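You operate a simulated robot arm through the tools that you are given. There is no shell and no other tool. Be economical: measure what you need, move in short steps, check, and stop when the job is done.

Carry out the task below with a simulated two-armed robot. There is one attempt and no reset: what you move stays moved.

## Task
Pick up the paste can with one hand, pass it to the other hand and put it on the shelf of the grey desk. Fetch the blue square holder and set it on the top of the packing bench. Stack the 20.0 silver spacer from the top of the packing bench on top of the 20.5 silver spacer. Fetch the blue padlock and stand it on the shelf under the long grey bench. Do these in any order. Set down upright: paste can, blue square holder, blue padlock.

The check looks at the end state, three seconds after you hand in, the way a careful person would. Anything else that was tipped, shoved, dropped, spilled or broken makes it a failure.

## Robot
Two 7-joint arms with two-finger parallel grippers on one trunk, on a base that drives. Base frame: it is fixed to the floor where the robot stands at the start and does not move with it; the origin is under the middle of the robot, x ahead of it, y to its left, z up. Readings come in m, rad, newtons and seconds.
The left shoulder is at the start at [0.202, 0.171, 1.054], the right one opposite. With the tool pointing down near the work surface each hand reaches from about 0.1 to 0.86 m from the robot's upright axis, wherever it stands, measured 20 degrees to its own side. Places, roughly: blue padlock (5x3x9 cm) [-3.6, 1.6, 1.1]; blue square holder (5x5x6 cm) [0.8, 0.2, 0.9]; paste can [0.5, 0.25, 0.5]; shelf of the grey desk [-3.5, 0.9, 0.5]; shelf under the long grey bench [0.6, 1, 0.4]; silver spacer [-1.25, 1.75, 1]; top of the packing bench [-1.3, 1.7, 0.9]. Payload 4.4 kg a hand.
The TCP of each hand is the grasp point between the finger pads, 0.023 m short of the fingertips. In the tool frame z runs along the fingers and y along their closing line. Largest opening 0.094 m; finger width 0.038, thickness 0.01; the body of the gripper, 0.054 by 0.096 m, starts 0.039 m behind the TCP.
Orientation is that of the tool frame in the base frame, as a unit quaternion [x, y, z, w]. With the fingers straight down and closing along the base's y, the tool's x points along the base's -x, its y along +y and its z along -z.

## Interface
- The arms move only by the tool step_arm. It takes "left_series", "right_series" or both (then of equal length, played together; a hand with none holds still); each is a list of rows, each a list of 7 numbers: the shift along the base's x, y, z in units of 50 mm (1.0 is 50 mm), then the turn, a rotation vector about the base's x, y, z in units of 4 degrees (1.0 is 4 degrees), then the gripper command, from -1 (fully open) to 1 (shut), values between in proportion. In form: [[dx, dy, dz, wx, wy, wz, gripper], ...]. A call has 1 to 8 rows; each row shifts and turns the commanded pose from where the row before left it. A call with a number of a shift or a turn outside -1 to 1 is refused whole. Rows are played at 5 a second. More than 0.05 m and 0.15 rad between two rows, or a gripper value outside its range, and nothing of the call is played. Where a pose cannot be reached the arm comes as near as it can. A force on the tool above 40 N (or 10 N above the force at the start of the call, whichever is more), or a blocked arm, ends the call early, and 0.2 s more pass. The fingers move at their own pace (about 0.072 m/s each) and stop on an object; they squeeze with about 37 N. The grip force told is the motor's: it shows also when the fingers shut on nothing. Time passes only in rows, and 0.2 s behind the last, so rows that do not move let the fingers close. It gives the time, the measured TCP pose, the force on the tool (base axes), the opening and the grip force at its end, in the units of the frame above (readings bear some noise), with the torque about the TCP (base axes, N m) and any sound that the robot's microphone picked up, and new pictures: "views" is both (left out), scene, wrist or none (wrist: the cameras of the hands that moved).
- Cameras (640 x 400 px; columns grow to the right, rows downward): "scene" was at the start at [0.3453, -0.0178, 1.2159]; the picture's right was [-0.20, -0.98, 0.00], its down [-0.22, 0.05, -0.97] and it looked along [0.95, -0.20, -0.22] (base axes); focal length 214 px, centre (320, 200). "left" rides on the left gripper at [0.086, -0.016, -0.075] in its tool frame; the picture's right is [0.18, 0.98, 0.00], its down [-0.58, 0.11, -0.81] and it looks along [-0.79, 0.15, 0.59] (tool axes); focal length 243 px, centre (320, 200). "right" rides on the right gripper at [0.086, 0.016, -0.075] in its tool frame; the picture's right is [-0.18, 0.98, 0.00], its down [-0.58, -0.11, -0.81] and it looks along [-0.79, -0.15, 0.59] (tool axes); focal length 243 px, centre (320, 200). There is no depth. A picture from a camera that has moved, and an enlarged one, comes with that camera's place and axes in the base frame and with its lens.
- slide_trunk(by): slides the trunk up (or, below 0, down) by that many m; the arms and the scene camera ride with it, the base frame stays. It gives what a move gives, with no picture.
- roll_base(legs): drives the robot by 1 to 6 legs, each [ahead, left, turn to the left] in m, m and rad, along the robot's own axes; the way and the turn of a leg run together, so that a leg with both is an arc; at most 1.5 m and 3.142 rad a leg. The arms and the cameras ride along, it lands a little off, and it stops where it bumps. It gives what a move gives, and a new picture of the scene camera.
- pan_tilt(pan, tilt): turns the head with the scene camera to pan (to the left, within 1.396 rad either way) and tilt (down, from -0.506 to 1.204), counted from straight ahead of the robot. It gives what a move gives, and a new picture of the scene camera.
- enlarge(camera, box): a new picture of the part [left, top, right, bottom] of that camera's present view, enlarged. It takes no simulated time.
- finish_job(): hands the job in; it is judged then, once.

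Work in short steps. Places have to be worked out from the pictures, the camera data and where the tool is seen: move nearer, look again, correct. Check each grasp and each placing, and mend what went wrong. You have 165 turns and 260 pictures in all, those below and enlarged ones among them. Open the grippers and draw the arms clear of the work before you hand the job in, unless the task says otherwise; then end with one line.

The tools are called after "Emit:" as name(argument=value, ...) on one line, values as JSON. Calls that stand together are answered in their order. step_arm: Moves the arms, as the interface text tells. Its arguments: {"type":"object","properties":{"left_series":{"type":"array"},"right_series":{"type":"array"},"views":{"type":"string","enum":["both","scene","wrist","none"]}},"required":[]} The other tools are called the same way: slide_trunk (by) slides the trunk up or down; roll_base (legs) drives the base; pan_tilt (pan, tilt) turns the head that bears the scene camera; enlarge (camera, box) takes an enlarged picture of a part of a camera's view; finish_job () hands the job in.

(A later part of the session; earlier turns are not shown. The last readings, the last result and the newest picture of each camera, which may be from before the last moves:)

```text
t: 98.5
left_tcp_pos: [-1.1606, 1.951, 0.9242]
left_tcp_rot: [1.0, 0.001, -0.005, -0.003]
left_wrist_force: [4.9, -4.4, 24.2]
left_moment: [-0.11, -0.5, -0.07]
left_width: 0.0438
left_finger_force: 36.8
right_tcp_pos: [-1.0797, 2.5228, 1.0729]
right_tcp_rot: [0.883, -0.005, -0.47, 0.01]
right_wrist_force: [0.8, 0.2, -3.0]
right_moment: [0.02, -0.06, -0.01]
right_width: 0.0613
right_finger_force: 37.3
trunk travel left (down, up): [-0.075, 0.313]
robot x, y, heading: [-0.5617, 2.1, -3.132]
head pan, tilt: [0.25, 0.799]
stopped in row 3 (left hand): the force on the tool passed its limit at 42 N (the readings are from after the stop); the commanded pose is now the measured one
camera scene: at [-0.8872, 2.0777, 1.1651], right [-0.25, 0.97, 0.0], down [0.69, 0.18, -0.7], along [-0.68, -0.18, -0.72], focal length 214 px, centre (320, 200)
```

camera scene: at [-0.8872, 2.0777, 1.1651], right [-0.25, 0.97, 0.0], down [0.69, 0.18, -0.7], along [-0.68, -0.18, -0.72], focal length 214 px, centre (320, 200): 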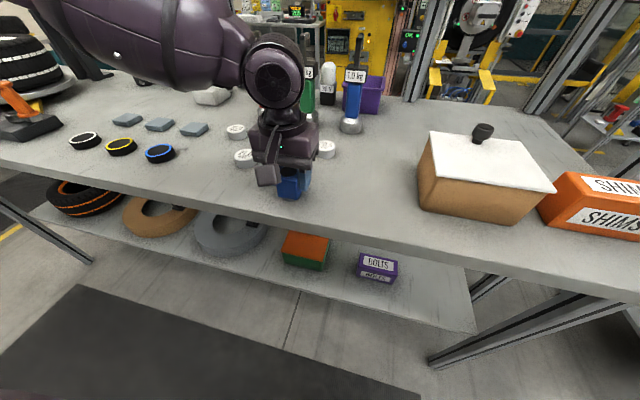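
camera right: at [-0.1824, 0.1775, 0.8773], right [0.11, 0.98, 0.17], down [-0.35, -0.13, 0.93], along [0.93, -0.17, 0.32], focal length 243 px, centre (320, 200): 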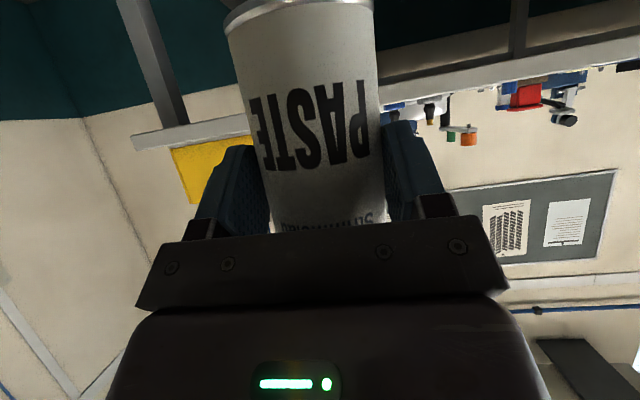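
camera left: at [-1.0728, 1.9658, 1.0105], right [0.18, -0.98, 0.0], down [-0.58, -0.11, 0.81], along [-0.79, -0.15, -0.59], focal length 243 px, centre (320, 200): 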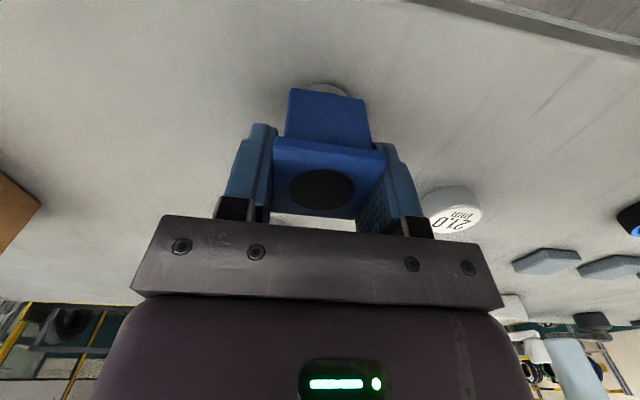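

Contact at TCP z 0.924: the holder stands on the bench. I ease the pressure and open the fingers only a little.

Emit:
step_arm(left_series=[[0, 0, 0.03, 0, 0, 0, 1], [0, 0, 0, 0, 0, 0, -0.3], [0, 0, 0, 0, 0, 0, -0.4]], views="wrist")

```text
t: 99.3
left_tcp_pos: [-1.1619, 1.9506, 0.9232]
left_tcp_rot: [1.0, 0.0, -0.002, -0.002]
left_wrist_force: [-0.6, -0.1, 0.6]
left_moment: [0.02, -0.02, 0.01]
left_width: 0.066
left_finger_force: 0.0
right_tcp_pos: [-1.0817, 2.5242, 1.0723]
right_tcp_rot: [0.883, -0.003, -0.47, 0.011]
right_wrist_force: [0.2, -0.6, -3.0]
right_moment: [0.03, -0.04, -0.02]
right_width: 0.0615
right_finger_force: 37.2
trunk travel left (down, up): [-0.075, 0.313]
robot x, y, heading: [-0.5572, 2.0986, -3.138]
head pan, tilt: [0.25, 0.799]
camera left: at [-1.0739, 1.9665, 0.9958], right [0.18, -0.98, 0.0], down [-0.58, -0.11, 0.81], along [-0.79, -0.15, -0.59], focal length 243 px, centre (320, 200)
```

left: 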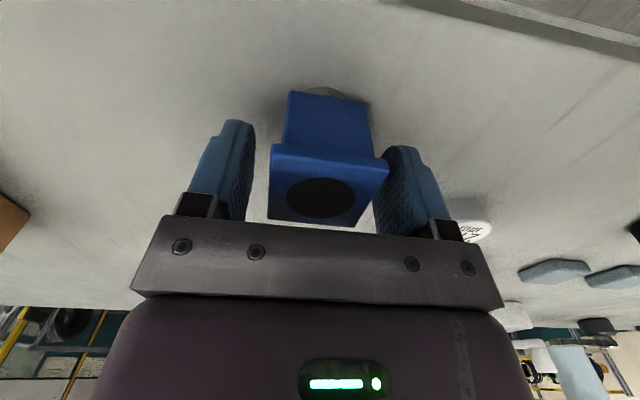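

Released. I lift straight up and then move toward the 20.0 spacer.

Emit:
step_arm(left_series=[[0, 0, 0.8, 0, 0, 0, -0.4], [0, 0, 1, 0, 0, 0, -0.4], [0, 0, 0.8, 0, 0, 0, -0.4], [-0.6, -0.8, 0, 0, 0, 0, -0.4], [-0.6, -0.8, 0, 0, 0, 0, -0.4], [-0.5, -0.8, 0, 0, 0, 0, -0.4], [-0.4, -0.8, 0, 0, 0, 0, -0.4]], views="both")

```text
t: 100.9
left_tcp_pos: [-1.2699, 1.7904, 1.0549]
left_tcp_rot: [1.0, -0.001, -0.002, -0.002]
left_wrist_force: [-1.5, 1.0, 0.4]
left_moment: [0.03, 0.03, 0.01]
left_width: 0.0658
left_finger_force: 0.0
right_tcp_pos: [-1.0819, 2.5227, 1.0722]
right_tcp_rot: [0.883, -0.003, -0.47, 0.012]
right_wrist_force: [0.2, 1.2, -3.6]
right_moment: [0.03, -0.09, -0.01]
right_width: 0.0613
right_finger_force: 37.4
trunk travel left (down, up): [-0.075, 0.313]
robot x, y, heading: [-0.5595, 2.0976, -3.134]
head pan, tilt: [0.25, 0.799]
camera scene: at [-0.8895, 2.0775, 1.1642], right [-0.25, 0.97, 0.0], down [0.69, 0.18, -0.7], along [-0.67, -0.18, -0.72], focal length 214 px, centre (320, 200)
camera left: at [-1.1823, 1.8048, 1.1279], right [0.18, -0.98, 0.0], down [-0.58, -0.11, 0.81], along [-0.79, -0.15, -0.59], focal length 243 px, centre (320, 200)
```

scene: 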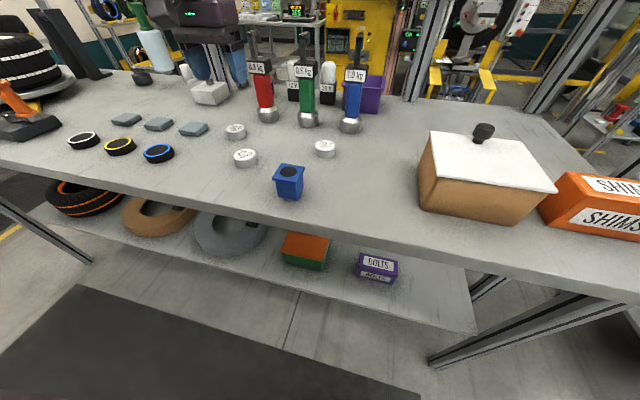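
left: 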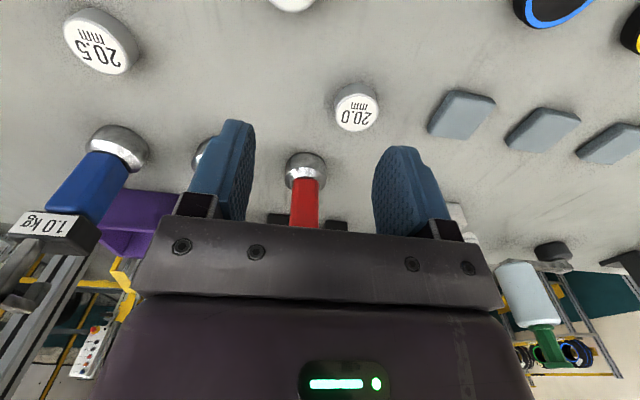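

The holder stands upright. The left camera gives the 20.0 spacer at [-1.327, 1.738] and the 20.5 at [-1.307, 1.980]; I go over the 20.0 spacer and down to z 0.95.

Emit:
step_arm(left_series=[[-0.6, -0.5, 0, 0, 0, 0, -0.4], [-0.54, -0.54, 0, 0, 0, 0, -0.4], [0, 0, -1, 0, 0, 0, -0.4], [0, 0, -1, 0, 0, 0, -0.4]], views="wrist")

```text
t: 101.9
left_tcp_pos: [-1.3289, 1.7406, 0.9519]
left_tcp_rot: [1.0, 0.001, -0.002, -0.002]
left_wrist_force: [-0.8, -0.4, -0.1]
left_moment: [-0.02, -0.01, 0.0]
left_width: 0.0661
left_finger_force: 0.2
right_tcp_pos: [-1.0822, 2.5233, 1.0702]
right_tcp_rot: [0.883, -0.003, -0.469, 0.01]
right_wrist_force: [0.7, 0.2, -3.3]
right_moment: [0.03, -0.06, 0.02]
right_width: 0.0613
right_finger_force: 36.8
trunk travel left (down, up): [-0.075, 0.313]
robot x, y, heading: [-0.5571, 2.0954, -3.14]
head pan, tilt: [0.25, 0.799]
camera left: at [-1.24, 1.7563, 1.0257], right [0.19, -0.98, 0.0], down [-0.58, -0.11, 0.81], along [-0.79, -0.15, -0.59], focal length 243 px, centre (320, 200)
```

left: 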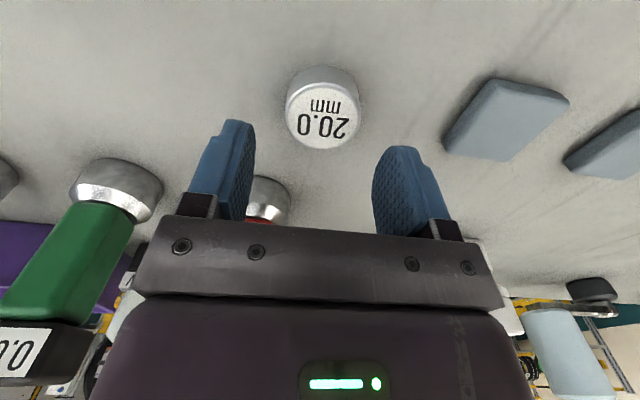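

The spacer is centred to within 4 mm. I correct that and lower to z ≈ 0.90.

Emit:
step_arm(left_series=[[0, -0.08, -0.5, 0, 0, 0, -0.4], [0, 0, -0.4, 0, 0, 0, -0.4], [0, 0, -0.12, 0, 0, 0, -0.4]], views="wrist")

```text
t: 102.7
left_tcp_pos: [-1.3258, 1.7349, 0.9045]
left_tcp_rot: [1.0, 0.001, -0.003, -0.002]
left_wrist_force: [-0.4, -0.9, 1.3]
left_moment: [-0.07, -0.02, -0.01]
left_width: 0.0658
left_finger_force: 0.3
right_tcp_pos: [-1.0823, 2.5232, 1.0727]
right_tcp_rot: [0.883, -0.005, -0.47, 0.01]
right_wrist_force: [-0.4, -0.4, -3.0]
right_moment: [0.01, -0.06, 0.0]
right_width: 0.0613
right_finger_force: 37.3
trunk travel left (down, up): [-0.075, 0.313]
robot x, y, heading: [-0.5574, 2.0969, -3.139]
head pan, tilt: [0.25, 0.799]
camera left: at [-1.2372, 1.7503, 0.9767], right [0.19, -0.98, 0.0], down [-0.58, -0.11, 0.81], along [-0.8, -0.15, -0.59], focal length 243 px, centre (320, 200)
```

left: 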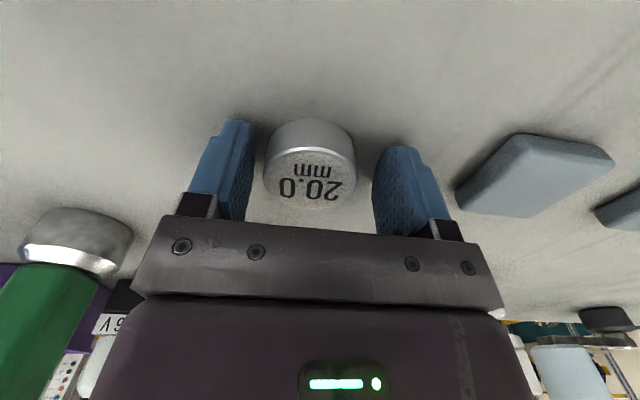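

The spacer lies between the fingertips. I go down 3 mm more and close.

Emit:
step_arm(left_series=[[-0.06, 0, -0.07, 0, 0, 0, -0.4], [0, 0, 0, 0, 0, 0, 0.2], [0, 0, 0, 0, 0, 0, 1], [0, 0, 0, 0, 0, 0, 1]], views="wrist")

```text
t: 103.7
left_tcp_pos: [-1.3269, 1.7324, 0.9037]
left_tcp_rot: [1.0, 0.0, -0.005, -0.001]
left_wrist_force: [-4.4, -12.1, 24.8]
left_moment: [-0.95, -0.34, -0.31]
left_width: 0.0456
left_finger_force: 36.7
right_tcp_pos: [-1.0797, 2.5239, 1.074]
right_tcp_rot: [0.882, -0.004, -0.471, 0.011]
right_wrist_force: [0.4, -0.3, -2.8]
right_moment: [-0.01, -0.05, 0.03]
right_width: 0.0613
right_finger_force: 36.7
trunk travel left (down, up): [-0.075, 0.313]
robot x, y, heading: [-0.5591, 2.0999, -3.137]
head pan, tilt: [0.25, 0.799]
camera left: at [-1.2389, 1.7492, 0.9762], right [0.19, -0.98, 0.0], down [-0.57, -0.11, 0.81], along [-0.8, -0.15, -0.58], focal length 243 px, centre (320, 200)
```

left: 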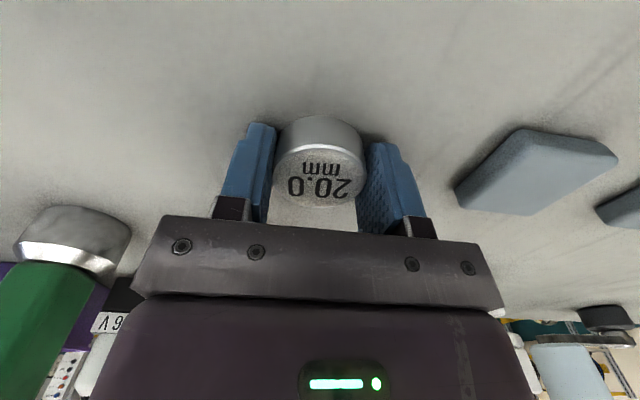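

The fingers hold the spacer (4.6 cm) with the tips on the bench, so the bench top is at z 0.88. I lift, swing out away from the weights, and go toward the 20.5 spacer.

Emit:
step_arm(left_series=[[0, 0, 0.6, 0, 0, 0, 1], [0, 0, 1, 0, 0, 0, 1], [0.7, 0, 0.6, 0, 0, 0, 1], [0.2, 0.9, 0, 0, 0, 0, 1], [0, 1, 0, 0, 0, 0, 1], [0, 1, 0, 0, 0, 0, 1], [-0.1, 0.9, 0, 0, 0, 0, 1], [-0.2, 0.9, 0, 0, 0, 0, 1]], views="wrist")

```text
t: 105.5
left_tcp_pos: [-1.2818, 1.9113, 1.0143]
left_tcp_rot: [1.0, -0.001, -0.005, -0.002]
left_wrist_force: [1.0, -0.6, 0.3]
left_moment: [-0.03, 0.07, 0.03]
left_width: 0.0459
left_finger_force: 37.0
left hand out of reach, approached as far as the arm can: row 7, 8
right_tcp_pos: [-1.077, 2.524, 1.0745]
right_tcp_rot: [0.882, -0.004, -0.472, 0.011]
right_wrist_force: [0.7, 0.3, -3.0]
right_moment: [0.03, -0.07, 0.0]
right_width: 0.0613
right_finger_force: 36.6
trunk travel left (down, up): [-0.075, 0.313]
robot x, y, heading: [-0.562, 2.0973, -3.137]
head pan, tilt: [0.25, 0.799]
camera left: at [-1.1927, 1.9277, 1.0875], right [0.18, -0.98, 0.0], down [-0.57, -0.11, 0.81], along [-0.8, -0.15, -0.58], focal length 243 px, centre (320, 200)
```

left: 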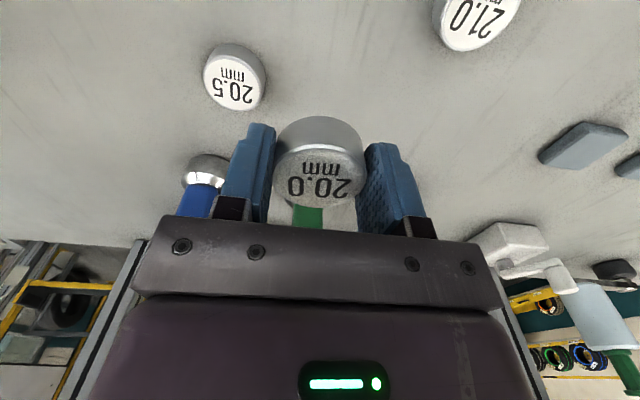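

The hand again meets its inner limit. I shift the base 0.1 m to the right, which carries the hand along.

Emit:
roll_base(legs=[[0, -0.1, 0]])

Emit:
step_arm(left_series=[[-0.1, -0.3, 0, 0, 0, 0, 1], [-0.1, -0.3, 0, 0, 0, 0, 1]], views="wrist")

```text
t: 107.1
left_tcp_pos: [-1.2851, 2.0108, 1.0105]
left_tcp_rot: [1.0, -0.001, -0.001, -0.001]
left_wrist_force: [0.8, -0.6, -0.5]
left_moment: [-0.02, 0.04, -0.03]
left_width: 0.0454
left_finger_force: 37.5
right_tcp_pos: [-1.0814, 2.6239, 1.072]
right_tcp_rot: [0.883, -0.004, -0.47, 0.01]
right_wrist_force: [-0.1, -0.2, -3.9]
right_moment: [-0.01, -0.08, 0.0]
right_width: 0.0614
right_finger_force: 36.7
trunk travel left (down, up): [-0.075, 0.313]
robot x, y, heading: [-0.5608, 2.198, -3.136]
head pan, tilt: [0.25, 0.799]
camera scene: at [-0.8899, 2.1783, 1.1643], right [-0.25, 0.97, 0.0], down [0.69, 0.18, -0.7], along [-0.67, -0.18, -0.72], focal length 214 px, centre (320, 200)
```

scene: 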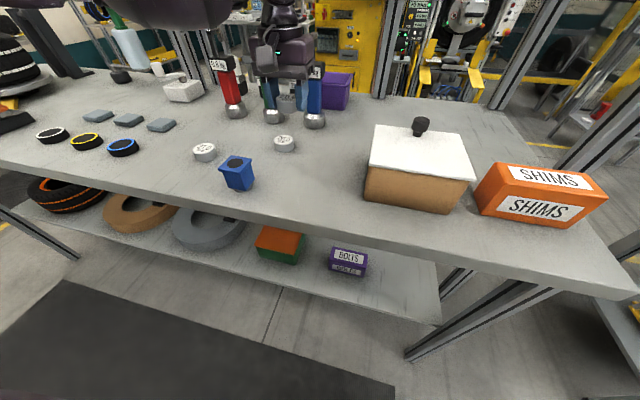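

```text
t: 107.7
left_tcp_pos: [-1.2936, 1.9798, 1.0102]
left_tcp_rot: [1.0, 0.0, -0.001, -0.001]
left_wrist_force: [-0.7, -0.2, -1.4]
left_moment: [-0.01, -0.03, 0.01]
left_width: 0.0457
left_finger_force: 37.4
right_tcp_pos: [-1.082, 2.6234, 1.0719]
right_tcp_rot: [0.883, -0.004, -0.47, 0.01]
right_wrist_force: [-0.1, 0.7, -3.9]
right_moment: [0.0, -0.09, 0.0]
right_width: 0.0613
right_finger_force: 37.1
trunk travel left (down, up): [-0.075, 0.313]
robot x, y, heading: [-0.5588, 2.1952, -3.133]
head pan, tilt: [0.25, 0.799]
camera left: at [-1.2054, 1.9958, 1.0839], right [0.18, -0.98, 0.0], down [-0.58, -0.11, 0.81], along [-0.8, -0.15, -0.59], focal length 243 px, centre (320, 200)
```

left: 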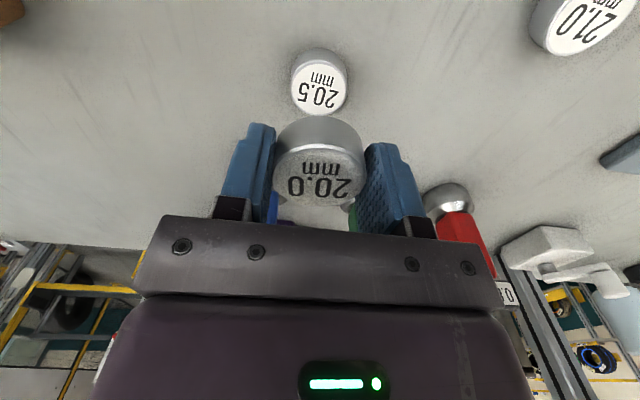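

The held spacer is centred on the TCP; the 20.5 spacer is at [-1.305, 1.979]. I align and lower to z ≈ 0.95 for another look.

Emit:
step_arm(left_series=[[-0.24, -0.03, 0, 0, 0, 0, 1], [0, 0, -0.6, 0, 0, 0, 1], [0, 0, -0.6, 0, 0, 0, 1]], views="wrist")

Emit:
enlarge(camera="left", box=[240, 60, 400, 220])

```text
t: 108.5
left_tcp_pos: [-1.3081, 1.979, 0.9495]
left_tcp_rot: [1.0, -0.001, -0.002, -0.002]
left_wrist_force: [0.1, -0.5, -0.6]
left_moment: [0.0, -0.03, 0.04]
left_width: 0.0454
left_finger_force: 36.4
right_tcp_pos: [-1.0819, 2.6237, 1.0709]
right_tcp_rot: [0.883, -0.004, -0.468, 0.011]
right_wrist_force: [-0.4, 0.0, -3.3]
right_moment: [0.02, -0.06, -0.01]
right_width: 0.0614
right_finger_force: 37.0
trunk travel left (down, up): [-0.075, 0.313]
robot x, y, heading: [-0.5587, 2.1968, -3.137]
head pan, tilt: [0.25, 0.799]
camera left: at [-1.2193, 1.9949, 1.0236], right [0.18, -0.98, 0.0], down [-0.58, -0.11, 0.81], along [-0.79, -0.15, -0.59], focal length 243 px, centre (320, 200)
```

left: 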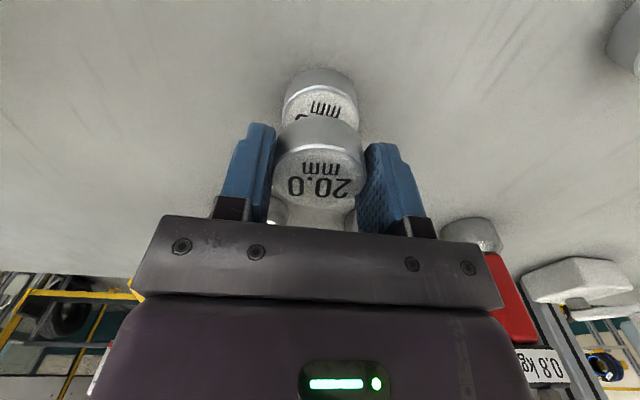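

```text
2.50 times, centred on (320, 140) of left
camera zoom: at [-1.2193, 1.9949, 1.0236], right [0.18, -0.98, 0.0], down [-0.58, -0.11, 0.81], along [-0.79, -0.15, -0.59], focal length 606 px, centre (320, 350)
```

zoom: 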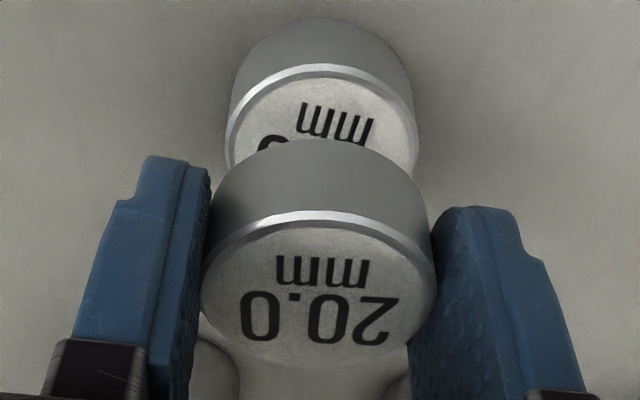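

They line up within about 2 mm. I correct slightly and lower slowly onto the 20.5 spacer.

Emit:
step_arm(left_series=[[0.04, 0, -0.3, 0, 0, 0, 1], [0, 0, -0.06, 0, 0, 0, 1], [0, 0, -0.04, 0, 0, 0, 1], [0, 0, -0.04, 0, 0, 0, 1]], views="wrist")

```text
t: 109.5
left_tcp_pos: [-1.3033, 1.98, 0.929]
left_tcp_rot: [1.0, 0.0, -0.002, -0.002]
left_wrist_force: [-0.5, 0.1, -1.1]
left_moment: [-0.01, 0.02, -0.01]
left_width: 0.0455
left_finger_force: 37.3
right_tcp_pos: [-1.0838, 2.6238, 1.0731]
right_tcp_rot: [0.883, -0.004, -0.47, 0.01]
right_wrist_force: [0.3, 0.5, -3.7]
right_moment: [0.03, -0.07, -0.02]
right_width: 0.0613
right_finger_force: 36.8
trunk travel left (down, up): [-0.075, 0.313]
robot x, y, heading: [-0.5593, 2.1989, -3.139]
head pan, tilt: [0.25, 0.799]
camera left: at [-1.2159, 1.9956, 1.0017], right [0.18, -0.98, 0.0], down [-0.58, -0.11, 0.81], along [-0.8, -0.15, -0.59], focal length 243 px, centre (320, 200)
```

left: 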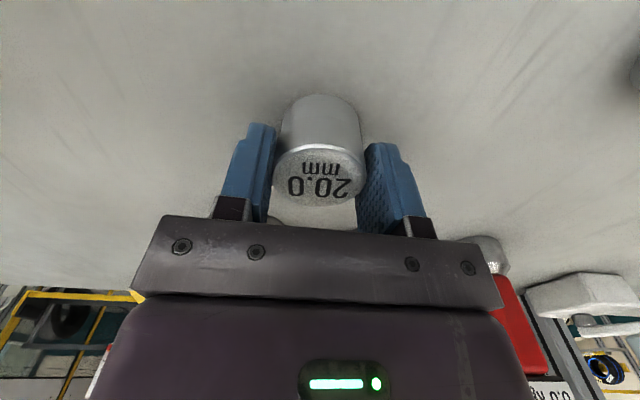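

Well aligned, with no contact yet at z 0.929. I go on in 2 mm steps.

Emit:
step_arm(left_series=[[0, 0, -0.04, 0, 0, 0, 1], [0, 0, -0.04, 0, 0, 0, 1], [0, 0, -0.03, 0, 0, 0, 1]], views="wrist")

Emit:
enlarge(camera="left", box=[240, 60, 400, 220])

```text
t: 110.3
left_tcp_pos: [-1.3036, 1.9784, 0.9245]
left_tcp_rot: [1.0, 0.0, -0.004, -0.001]
left_wrist_force: [-1.0, -0.8, 6.6]
left_moment: [-0.17, 0.13, 0.03]
left_width: 0.0458
left_finger_force: 36.7
right_tcp_pos: [-1.0811, 2.6226, 1.0732]
right_tcp_rot: [0.882, -0.003, -0.47, 0.011]
right_wrist_force: [-0.1, -0.6, -3.6]
right_moment: [0.01, -0.04, 0.0]
right_width: 0.0613
right_finger_force: 37.0
trunk travel left (down, up): [-0.075, 0.313]
robot x, y, heading: [-0.5607, 2.1959, -3.136]
head pan, tilt: [0.25, 0.799]
camera left: at [-1.2157, 1.9952, 0.9973], right [0.18, -0.98, 0.0], down [-0.58, -0.11, 0.81], along [-0.8, -0.15, -0.59], focal length 243 px, centre (320, 200)
```

left: 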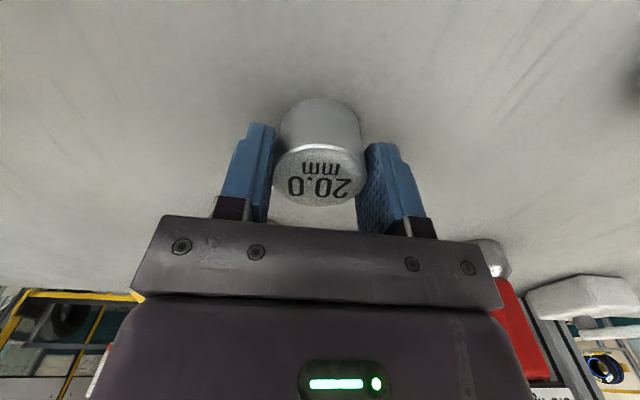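

```text
2.50 times, centred on (320, 140) of left
camera zoom: at [-1.2157, 1.9952, 0.9973], right [0.18, -0.98, 0.0], down [-0.58, -0.11, 0.81], along [-0.8, -0.15, -0.59], focal length 606 px, centre (320, 350)
```

zoom: 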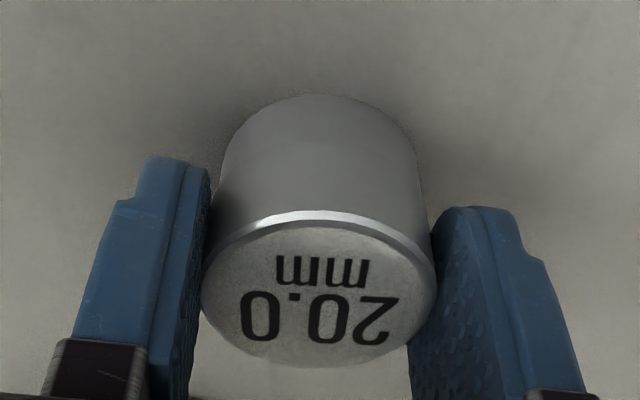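

Contact of 6.6 N at z 0.9245, where I expected the top of the 20.5 spacer. I open the fingers evenly and lift away.

Emit:
step_arm(left_series=[[0, 0, 0, 0, 0, 0, 0], [0, 0, 0, 0, 0, 0, -0.3], [0, 0, 0, 0, 0, 0, -0.5], [0, 0, 0.4, 0, 0, 0, -0.5], [0, 0, 0.9, 0, 0, 0, -0.5], [0.4, 0, 0.9, 0, 0, 0, -0.5], [0.8, 0, 0.4, 0, 0, 0, -0.5]], views="both")

```text
t: 111.9
left_tcp_pos: [-1.2424, 1.9789, 1.054]
left_tcp_rot: [1.0, -0.001, -0.003, -0.002]
left_wrist_force: [0.7, 0.3, 0.6]
left_moment: [0.01, 0.03, 0.0]
left_width: 0.0706
left_finger_force: 0.1
right_tcp_pos: [-1.0801, 2.623, 1.0721]
right_tcp_rot: [0.882, -0.004, -0.47, 0.011]
right_wrist_force: [1.4, -0.2, -3.4]
right_moment: [0.01, -0.05, 0.0]
right_width: 0.0614
right_finger_force: 37.3
trunk travel left (down, up): [-0.075, 0.313]
robot x, y, heading: [-0.5557, 2.1976, -3.132]
head pan, tilt: [0.25, 0.799]
camera scene: at [-0.8886, 2.1778, 1.165], right [-0.25, 0.97, 0.0], down [0.69, 0.18, -0.7], along [-0.68, -0.18, -0.72], focal length 214 px, centre (320, 200)
camera left: at [-1.1542, 1.995, 1.1284], right [0.18, -0.98, 0.0], down [-0.58, -0.11, 0.81], along [-0.8, -0.15, -0.59], focal length 243 px, centre (320, 200)
```

scene: 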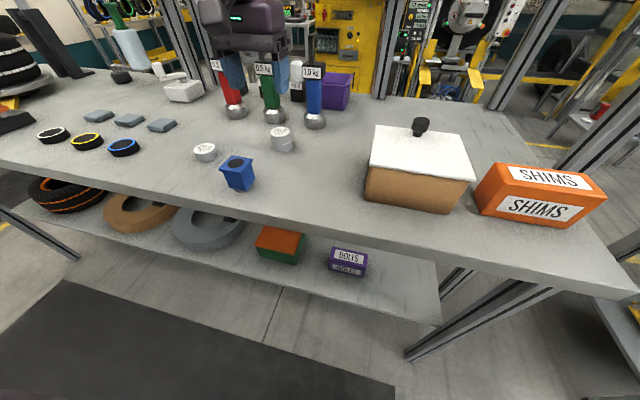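
left: 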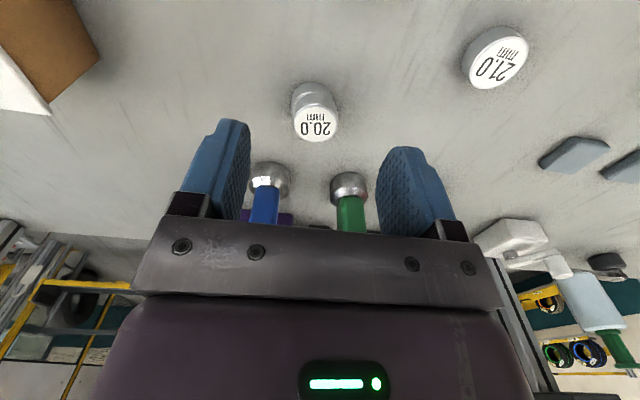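

The 20.0 spacer sits squarely on the 20.5 one, and the holder stands. I draw the left hand back, then back off and drive around the packing bench toward the grey desk.

Emit:
step_arm(left_series=[[0.8, -0.4, 0.3, 0, 0, 0, -1], [0.8, -0.4, 0.3, 0, 0, 0, -1], [0.8, -0.4, 0.3, 0, 0, 0, -1], [0.8, -0.4, 0.3, 0, 0, 0, -1], [0.8, -0.4, 0.3, 0, 0, 0, -1]], views="none")

Emit:
roll_base(legs=[[-0.15, 0, 0], [0, 1.4, 0], [0, 0.5, 0]])

Emit:
pan_tilt(pan=0.0, tilt=0.35)

```text
t: 113.1
left_tcp_pos: [-1.0429, 1.8777, 1.1278]
left_tcp_rot: [1.0, 0.0, -0.002, -0.002]
left_wrist_force: [0.4, 0.2, 0.4]
left_moment: [0.03, 0.0, 0.03]
left_width: 0.094
left_finger_force: 0.2
right_tcp_pos: [-1.0824, 2.623, 1.0714]
right_tcp_rot: [0.883, -0.004, -0.469, 0.01]
right_wrist_force: [0.0, -0.5, -3.3]
right_moment: [-0.03, -0.04, 0.02]
right_width: 0.0613
right_finger_force: 36.6
trunk travel left (down, up): [-0.075, 0.313]
robot x, y, heading: [-0.5654, 2.1982, -3.138]
head pan, tilt: [0.25, 0.799]
```

```text
t: 131.0
left_tcp_pos: [-0.9083, -0.0089, 1.1281]
left_tcp_rot: [1.0, -0.012, -0.002, -0.001]
left_wrist_force: [-0.2, 0.6, -1.1]
left_moment: [-0.01, -0.02, 0.0]
left_width: 0.0942
left_finger_force: 0.0
right_tcp_pos: [-0.9286, 0.7375, 1.0717]
right_tcp_rot: [0.883, -0.014, -0.469, 0.006]
right_wrist_force: [-0.6, 0.1, -4.0]
right_moment: [0.0, -0.08, 0.0]
right_width: 0.0613
right_finger_force: 37.4
trunk travel left (down, up): [-0.075, 0.313]
robot x, y, heading: [-0.4115, 0.3004, 3.125]
head pan, tilt: [0.25, 0.799]
camera scene: at [-0.7473, 0.2873, 1.1644], right [-0.23, 0.97, 0.0], down [0.7, 0.16, -0.7], along [-0.68, -0.16, -0.72], focal length 214 px, centre (320, 200)
```

scene: 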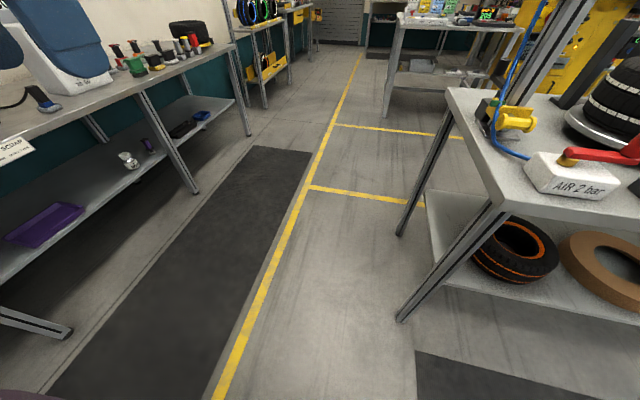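

```text
t: 131.9
left_tcp_pos: [-0.9077, -0.0086, 1.1293]
left_tcp_rot: [1.0, -0.012, -0.002, -0.002]
left_wrist_force: [0.5, 0.2, 0.1]
left_moment: [0.03, 0.01, -0.03]
left_width: 0.094
left_finger_force: 0.1
right_tcp_pos: [-0.9289, 0.7364, 1.0722]
right_tcp_rot: [0.883, -0.013, -0.47, 0.006]
right_wrist_force: [-1.0, 0.8, -2.9]
right_moment: [0.01, -0.06, 0.02]
right_width: 0.061
right_finger_force: 37.1
trunk travel left (down, up): [-0.075, 0.313]
robot x, y, heading: [-0.4177, 0.2984, 3.121]
head pan, tilt: [0.0, 0.351]
camera scene: at [-0.7619, 0.3076, 1.2039], right [0.02, 1.0, 0.0], down [0.34, -0.01, -0.94], along [-0.94, 0.02, -0.34], focal length 214 px, centre (320, 200)
```

scene: 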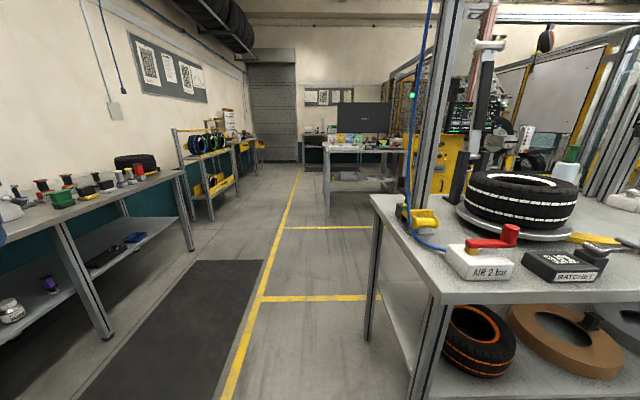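

The grey desk is ahead with its shelf at z ≈ 0.5, but the packing bench starts at y ≈ 0.53 with an upright post, and another bench stands at y ≈ -0.63. I bring the right hand inward before driving through the middle.

Emit:
step_arm(right_series=[[0, -0.9, 0, 0, 0, 0, 1], [0, -0.9, 0, 0, 0, 0, 1], [0, -0.9, 0, 0, 0, 0, 1], [0, -0.9, 0, 0, 0, 0, 1]], views="scene")

```text
t: 132.9
left_tcp_pos: [-0.908, -0.0092, 1.1277]
left_tcp_rot: [1.0, -0.012, -0.001, -0.002]
left_wrist_force: [-0.2, -0.2, -0.3]
left_moment: [0.02, 0.01, -0.03]
left_width: 0.0942
left_finger_force: 0.1
right_tcp_pos: [-0.9842, 0.62, 1.1008]
right_tcp_rot: [0.883, -0.013, -0.47, 0.007]
right_wrist_force: [-0.5, 0.1, -3.6]
right_moment: [0.01, -0.06, -0.01]
right_width: 0.0611
right_finger_force: 36.8
right hand out of reach, approached as far as the arm can: row 1, 2, 3, 4
trunk travel left (down, up): [-0.075, 0.313]
robot x, y, heading: [-0.4158, 0.2989, 3.124]
head pan, tilt: [0.0, 0.351]
camera scene: at [-0.7624, 0.3062, 1.2037], right [0.02, 1.0, 0.0], down [0.34, -0.01, -0.94], along [-0.94, 0.02, -0.34], focal length 214 px, centre (320, 200)
```

scene: 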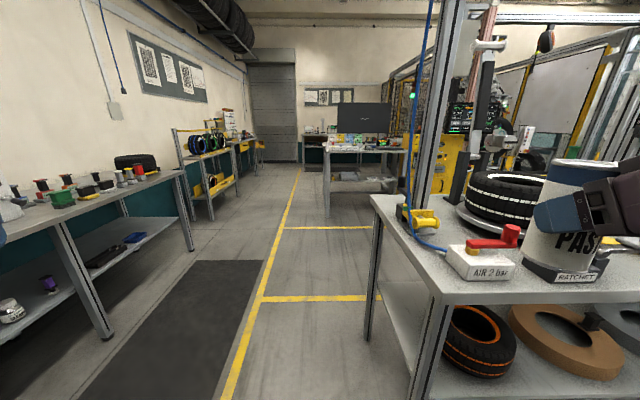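

I shift left to the aisle's middle and drive ahead in stages.

Emit:
roll_base(legs=[[0, 0.32, 0.018], [1.3, 0, 0]])

```text
t: 139.6
left_tcp_pos: [-1.5507, -0.3344, 1.1277]
left_tcp_rot: [1.0, -0.011, -0.004, -0.005]
left_wrist_force: [-0.1, -0.1, -0.3]
left_moment: [0.0, 0.0, 0.01]
left_width: 0.094
left_finger_force: 0.2
right_tcp_pos: [-1.6253, 0.3054, 1.1012]
right_tcp_rot: [0.883, -0.026, -0.468, 0.003]
right_wrist_force: [0.5, 0.0, -4.4]
right_moment: [0.01, -0.08, 0.02]
right_width: 0.0614
right_finger_force: 37.3
trunk travel left (down, up): [-0.075, 0.313]
robot x, y, heading: [-1.0627, -0.0247, 3.125]
head pan, tilt: [0.0, 0.351]
stopped in leg 2: the robot was blocked; the commanded pose is now the measured one
camera scene: at [-1.4048, -0.0186, 1.2057], right [0.02, 1.0, 0.0], down [0.34, 0.0, -0.94], along [-0.94, 0.02, -0.34], focal length 214 px, centre (320, 200)
```

scene: 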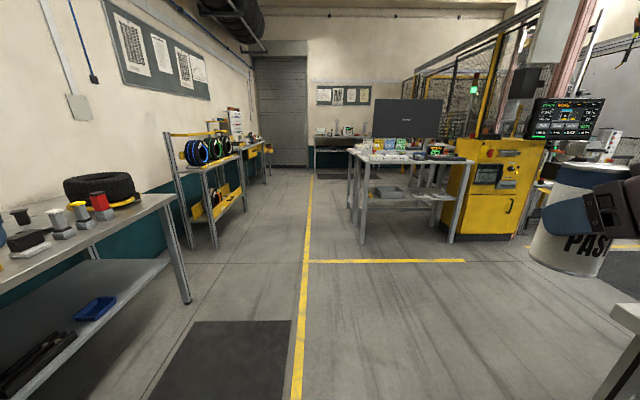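

The drive was blocked at x = -1.06; an elbow probably touches a bench or post. I look to both sides.

Emit:
pan_tilt(pan=-1.2, tilt=0.5)

Emit:
pan_tilt(pan=1.2, tilt=0.5)

```text
t: 141.0
left_tcp_pos: [-1.5487, -0.3352, 1.129]
left_tcp_rot: [1.0, -0.01, -0.005, -0.004]
left_wrist_force: [0.0, -0.1, 0.6]
left_moment: [0.01, 0.01, 0.0]
left_width: 0.094
left_finger_force: 0.1
right_tcp_pos: [-1.6246, 0.3072, 1.1026]
right_tcp_rot: [0.883, -0.026, -0.469, 0.003]
right_wrist_force: [0.0, 0.4, -3.2]
right_moment: [-0.02, -0.08, 0.02]
right_width: 0.0613
right_finger_force: 36.8
trunk travel left (down, up): [-0.075, 0.313]
robot x, y, heading: [-1.0611, -0.0207, 3.129]
head pan, tilt: [-1.201, 0.499]
camera scene: at [-1.3421, 0.0654, 1.1923], right [0.94, 0.35, 0.0], down [0.16, -0.45, -0.88], along [-0.31, 0.82, -0.47], focal length 214 px, centre (320, 200)
```

scene: 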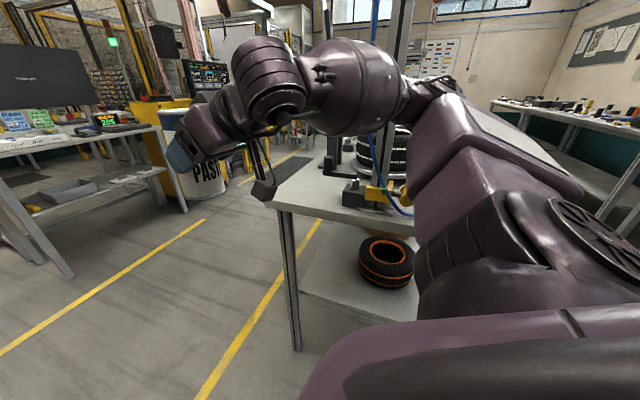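

```text
t: 143.2
left_tcp_pos: [-1.5479, -0.3357, 1.1296]
left_tcp_rot: [1.0, -0.01, -0.004, -0.004]
left_wrist_force: [0.0, -0.1, 0.6]
left_moment: [-0.02, 0.01, -0.02]
left_width: 0.0942
left_finger_force: 0.1
right_tcp_pos: [-1.6254, 0.3058, 1.1017]
right_tcp_rot: [0.883, -0.026, -0.469, 0.003]
right_wrist_force: [-0.3, -0.7, -3.2]
right_moment: [-0.02, -0.05, 0.01]
right_width: 0.0614
right_finger_force: 36.7
trunk travel left (down, up): [-0.075, 0.313]
robot x, y, heading: [-1.0664, -0.0216, 3.127]
head pan, tilt: [1.201, 0.499]
camera scene: at [-1.3445, -0.104, 1.192], right [-0.93, 0.38, 0.01], down [0.17, 0.45, -0.88], along [-0.33, -0.81, -0.48], focal length 214 px, centre (320, 200)
```

scene: 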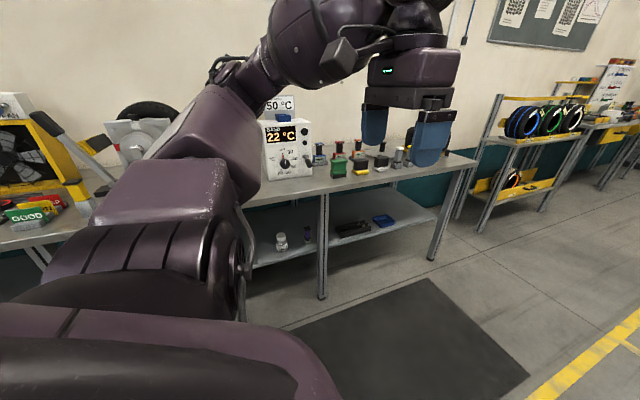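

The right elbow is against the packing bench's post, while there is more room on the left. I back up a little, shift 0.17 m left and go on.

Emit:
roll_base(legs=[[-0.08, 0, 0], [0, 0.17, 0.014], [0.7, 0, 0]])

```text
t: 149.3
left_tcp_pos: [-2.161, -0.5105, 1.1272]
left_tcp_rot: [1.0, -0.001, -0.001, -0.001]
left_wrist_force: [0.1, -0.6, 0.2]
left_moment: [-0.02, -0.02, -0.05]
left_width: 0.0939
left_finger_force: 0.0
right_tcp_pos: [-2.2486, 0.1268, 1.0971]
right_tcp_rot: [0.885, -0.017, -0.466, 0.009]
right_wrist_force: [0.7, 0.2, -2.9]
right_moment: [0.02, -0.05, -0.03]
right_width: 0.0611
right_finger_force: 37.0
trunk travel left (down, up): [-0.075, 0.313]
robot x, y, heading: [-1.6754, -0.1922, -3.143]
head pan, tilt: [1.201, 0.499]
camera scene: at [-1.9612, -0.2761, 1.1903], right [-0.93, 0.36, 0.0], down [0.17, 0.45, -0.88], along [-0.32, -0.82, -0.48], focal length 214 px, centre (320, 200)
```

scene: 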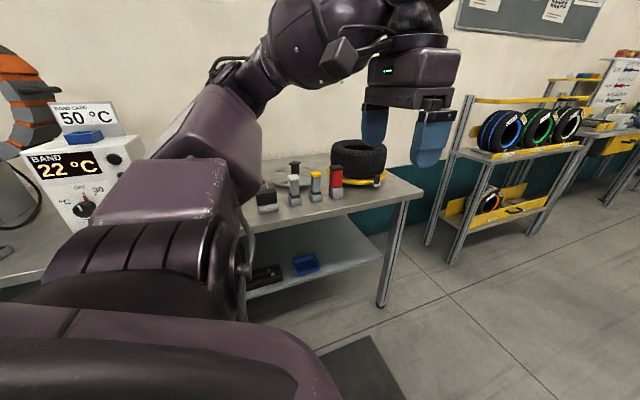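

Past the post now. I look ahead toward the desk before going on.

Emit:
roll_base(legs=[[0.5, 0, 0]])

Emit:
pan_tilt(pan=-0.6, tilt=0.4)

```text
t: 152.3
left_tcp_pos: [-2.6541, -0.5205, 1.1276]
left_tcp_rot: [1.0, 0.005, 0.0, -0.002]
left_wrist_force: [-0.8, 0.0, -1.0]
left_moment: [-0.04, 0.01, -0.01]
left_width: 0.0939
left_finger_force: 0.1
right_tcp_pos: [-2.7505, 0.1159, 1.0976]
right_tcp_rot: [0.885, -0.012, -0.466, 0.011]
right_wrist_force: [-0.2, 0.0, -5.0]
right_moment: [0.01, -0.03, 0.02]
right_width: 0.061
right_finger_force: 36.7
trunk travel left (down, up): [-0.075, 0.313]
robot x, y, heading: [-2.1725, -0.1974, -3.127]
head pan, tilt: [1.201, 0.499]
camera scene: at [-2.4581, -0.2841, 1.1903], right [-0.94, 0.35, 0.0], down [0.17, 0.45, -0.88], along [-0.3, -0.82, -0.48], focal length 214 px, centre (320, 200)
```

scene: 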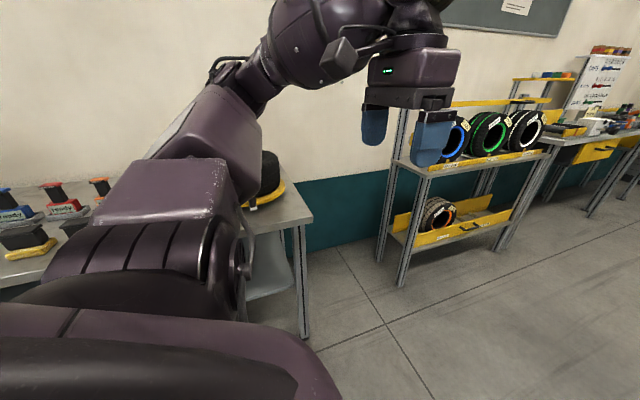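

```text
t: 154.1
left_tcp_pos: [-2.654, -0.522, 1.1282]
left_tcp_rot: [1.0, 0.005, 0.0, -0.002]
left_wrist_force: [0.7, -0.2, -1.4]
left_moment: [0.02, -0.01, -0.01]
left_width: 0.0941
left_finger_force: 0.0
right_tcp_pos: [-2.7498, 0.1164, 1.0967]
right_tcp_rot: [0.884, -0.013, -0.466, 0.011]
right_wrist_force: [0.2, 0.1, -3.7]
right_moment: [-0.02, -0.05, 0.01]
right_width: 0.0612
right_finger_force: 37.1
trunk travel left (down, up): [-0.075, 0.313]
robot x, y, heading: [-2.1706, -0.1937, -3.124]
head pan, tilt: [-0.6, 0.4]
camera scene: at [-2.5034, -0.1476, 1.1995], right [0.55, 0.83, 0.0], down [0.32, -0.21, -0.92], along [-0.77, 0.51, -0.39], focal length 214 px, centre (320, 200)
```

scene: 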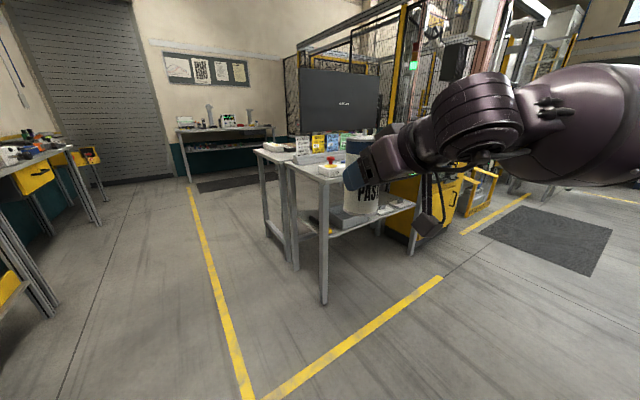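

The desk's front edge is at x ≈ -3.38, from y ≈ 0.45 to 1.45, with the yellow cabinet to its right. I drive in front of the desk.

Emit:
roll_base(legs=[[0.25, 0, -0.018], [0, -1.1, 0]])

Emit:
pan_tilt(pan=0.0, tilt=0.5)

```text
t: 165.5
left_tcp_pos: [-2.9126, 0.5901, 1.1273]
left_tcp_rot: [1.0, 0.001, -0.001, -0.002]
left_wrist_force: [-1.0, -0.4, 1.0]
left_moment: [-0.01, 0.01, 0.02]
left_width: 0.0941
left_finger_force: 0.0
right_tcp_pos: [-3.0045, 1.2272, 1.0986]
right_tcp_rot: [0.885, -0.015, -0.466, 0.01]
right_wrist_force: [-1.1, -1.2, -3.4]
right_moment: [0.0, -0.07, 0.0]
right_width: 0.0612
right_finger_force: 36.3
trunk travel left (down, up): [-0.075, 0.313]
robot x, y, heading: [-2.4295, 0.9109, -3.132]
head pan, tilt: [-0.6, 0.4]
camera scene: at [-2.759, 0.9626, 1.1995], right [0.56, 0.83, 0.0], down [0.32, -0.22, -0.92], along [-0.76, 0.51, -0.39], focal length 214 px, centre (320, 200)
```

scene: 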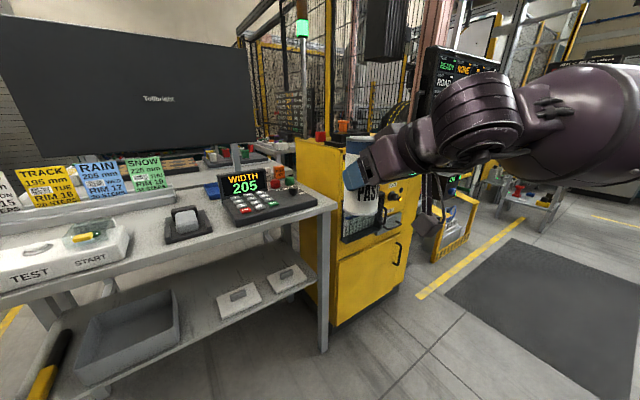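

```text
t: 166.5
left_tcp_pos: [-2.9137, 0.5896, 1.1274]
left_tcp_rot: [1.0, 0.002, -0.001, -0.001]
left_wrist_force: [0.5, 0.1, -0.8]
left_moment: [0.01, -0.01, 0.01]
left_width: 0.0939
left_finger_force: 0.0
right_tcp_pos: [-3.0036, 1.2282, 1.098]
right_tcp_rot: [0.884, -0.017, -0.467, 0.009]
right_wrist_force: [-0.7, 0.7, -4.3]
right_moment: [-0.02, -0.07, 0.02]
right_width: 0.0614
right_finger_force: 37.6
trunk travel left (down, up): [-0.075, 0.313]
robot x, y, heading: [-2.4295, 0.9103, -3.135]
head pan, tilt: [0.0, 0.499]
camera scene: at [-2.7732, 0.9102, 1.1903], right [-0.01, 1.0, 0.0], down [0.48, 0.0, -0.88], along [-0.88, -0.01, -0.48], focal length 214 px, centre (320, 200)
```

scene: 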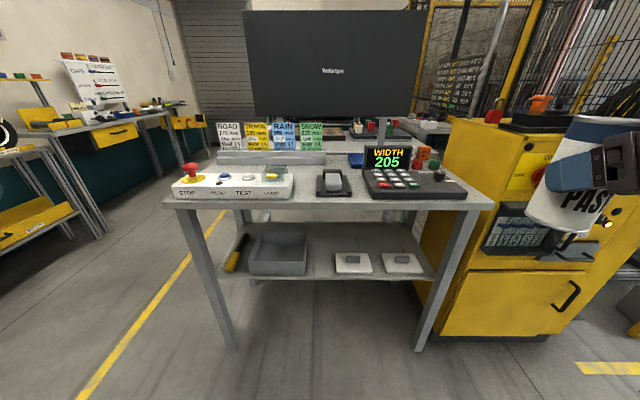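

The desk's shelf is open in front with a tray and two grey boxes on it. I enlarge the shelf and the yellow cabinet.

Emit:
enlarge(camera="scene", box=[200, 200, 460, 300])

Emit:
enlarge(camera="scene", box=[420, 80, 620, 280])

```text
2.46 times, centred on (330, 250) of scene
camera zoom: at [-2.7732, 0.9102, 1.1903], right [-0.01, 1.0, 0.0], down [0.48, 0.0, -0.88], along [-0.88, -0.01, -0.48], focal length 528 px, centre (295, 77)
```

zoom: 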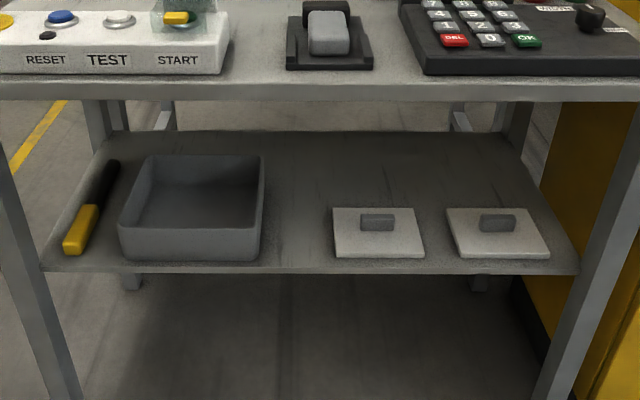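

```text
2.00 times, centred on (520, 180) of scene
camera zoom: at [-2.7732, 0.9102, 1.1903], right [-0.01, 1.0, 0.0], down [0.48, 0.0, -0.88], along [-0.88, -0.01, -0.48], focal length 429 px, centre (-80, 240)
```

zoom: 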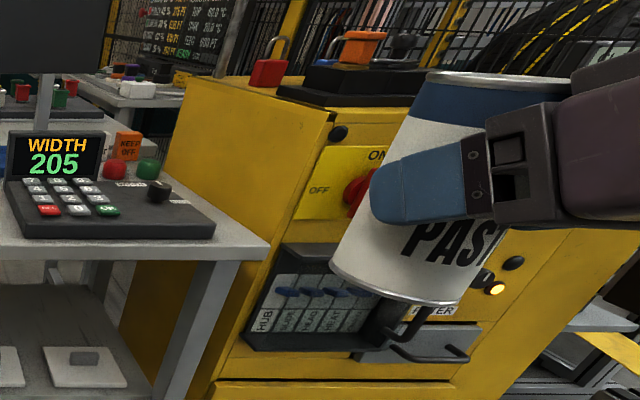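

The shelf has a 12 cm gap between the tray and the first plate at y ≈ 0.91, where the can fits. For a hand-to-hand pass I want the left hand above the right one with its camera side up, so I test whether the left wrist can roll round.

Emit:
step_arm(left_series=[[0, 0, 0, 0, 0, 1, -1], [0, 0, 0, 0, 0, 1, -1], [0, 0, 0, 0, 0, 1, -1], [0, 0, 0, 0, 0, 1, -1], [0, 0, 0, 0, 0, 1, -1], [0, 0, 0, 0, 0, 1, -1], [0, 0, 0, 0, 0, 1, -1], [0, 0, 0, 0, 0, 1, -1]], views="none")

Emit:
step_arm(left_series=[[0, 0, 0, 0, 0, 1, -1], [0, 0, 0, 0, 0, 1, -1], [0, 0, 0, 0, 0, 1, -1], [0, 0, 0, 0, 0, 1, -1], [0, 0, 0, 0, 0, 1, -1], [0, 0, 0, 0, 0, 1, -1], [0, 0, 0, 0, 0, 1, -1], [0, 0, 0, 0, 0, 1, -1]], views="none")

Emit:
step_arm(left_series=[[0, 0, 0, 0, 0, 1, -1], [0, 0, 0, 0, 0, 1, -1], [0, 0, 0, 0, 0, 1, -1], [0, 0, 0, 0, 0, 1, -1], [0, 0, 0, 0, 0, 1, -1], [0, 0, 0, 0, 0, 1, -1], [0, 0, 0, 0, 0, 1, -1], [0, 0, 0, 0, 0, 1, -1]], views="none")

```text
t: 168.3
left_tcp_pos: [-2.9134, 0.5896, 1.1273]
left_tcp_rot: [0.96, 0.279, -0.001, -0.001]
left_wrist_force: [-0.3, 0.0, -0.1]
left_moment: [0.02, 0.01, 0.02]
left_width: 0.0938
left_finger_force: 0.1
right_tcp_pos: [-3.003, 1.2282, 1.0981]
right_tcp_rot: [0.885, -0.015, -0.466, 0.01]
right_wrist_force: [-0.3, 0.8, -3.5]
right_moment: [-0.03, -0.04, 0.01]
right_width: 0.0609
right_finger_force: 36.9
trunk travel left (down, up): [-0.075, 0.313]
robot x, y, heading: [-2.4302, 0.9126, -3.139]
head pan, tilt: [0.0, 0.499]
```

```text
t: 170.1
left_tcp_pos: [-2.9117, 0.5903, 1.1266]
left_tcp_rot: [0.847, 0.532, -0.002, -0.002]
left_wrist_force: [-0.6, 0.6, -0.5]
left_moment: [0.0, -0.01, 0.01]
left_width: 0.094
left_finger_force: 0.1
right_tcp_pos: [-3.0024, 1.2279, 1.0975]
right_tcp_rot: [0.885, -0.016, -0.466, 0.009]
right_wrist_force: [-0.1, 0.1, -4.0]
right_moment: [-0.02, -0.08, -0.01]
right_width: 0.061
right_finger_force: 36.9
trunk travel left (down, up): [-0.075, 0.313]
robot x, y, heading: [-2.4255, 0.9114, -3.134]
head pan, tilt: [0.0, 0.499]
```

```text
t: 171.9
left_tcp_pos: [-2.9134, 0.5902, 1.1284]
left_tcp_rot: [0.668, 0.745, -0.002, -0.001]
left_wrist_force: [0.5, 0.9, -0.2]
left_moment: [-0.01, 0.01, 0.0]
left_width: 0.0942
left_finger_force: 0.0
right_tcp_pos: [-3.0023, 1.2279, 1.0978]
right_tcp_rot: [0.884, -0.015, -0.466, 0.01]
right_wrist_force: [0.6, -0.8, -2.9]
right_moment: [0.01, -0.06, 0.01]
right_width: 0.0611
right_finger_force: 37.1
trunk travel left (down, up): [-0.075, 0.313]
robot x, y, heading: [-2.4279, 0.9129, -3.134]
head pan, tilt: [0.0, 0.499]
```

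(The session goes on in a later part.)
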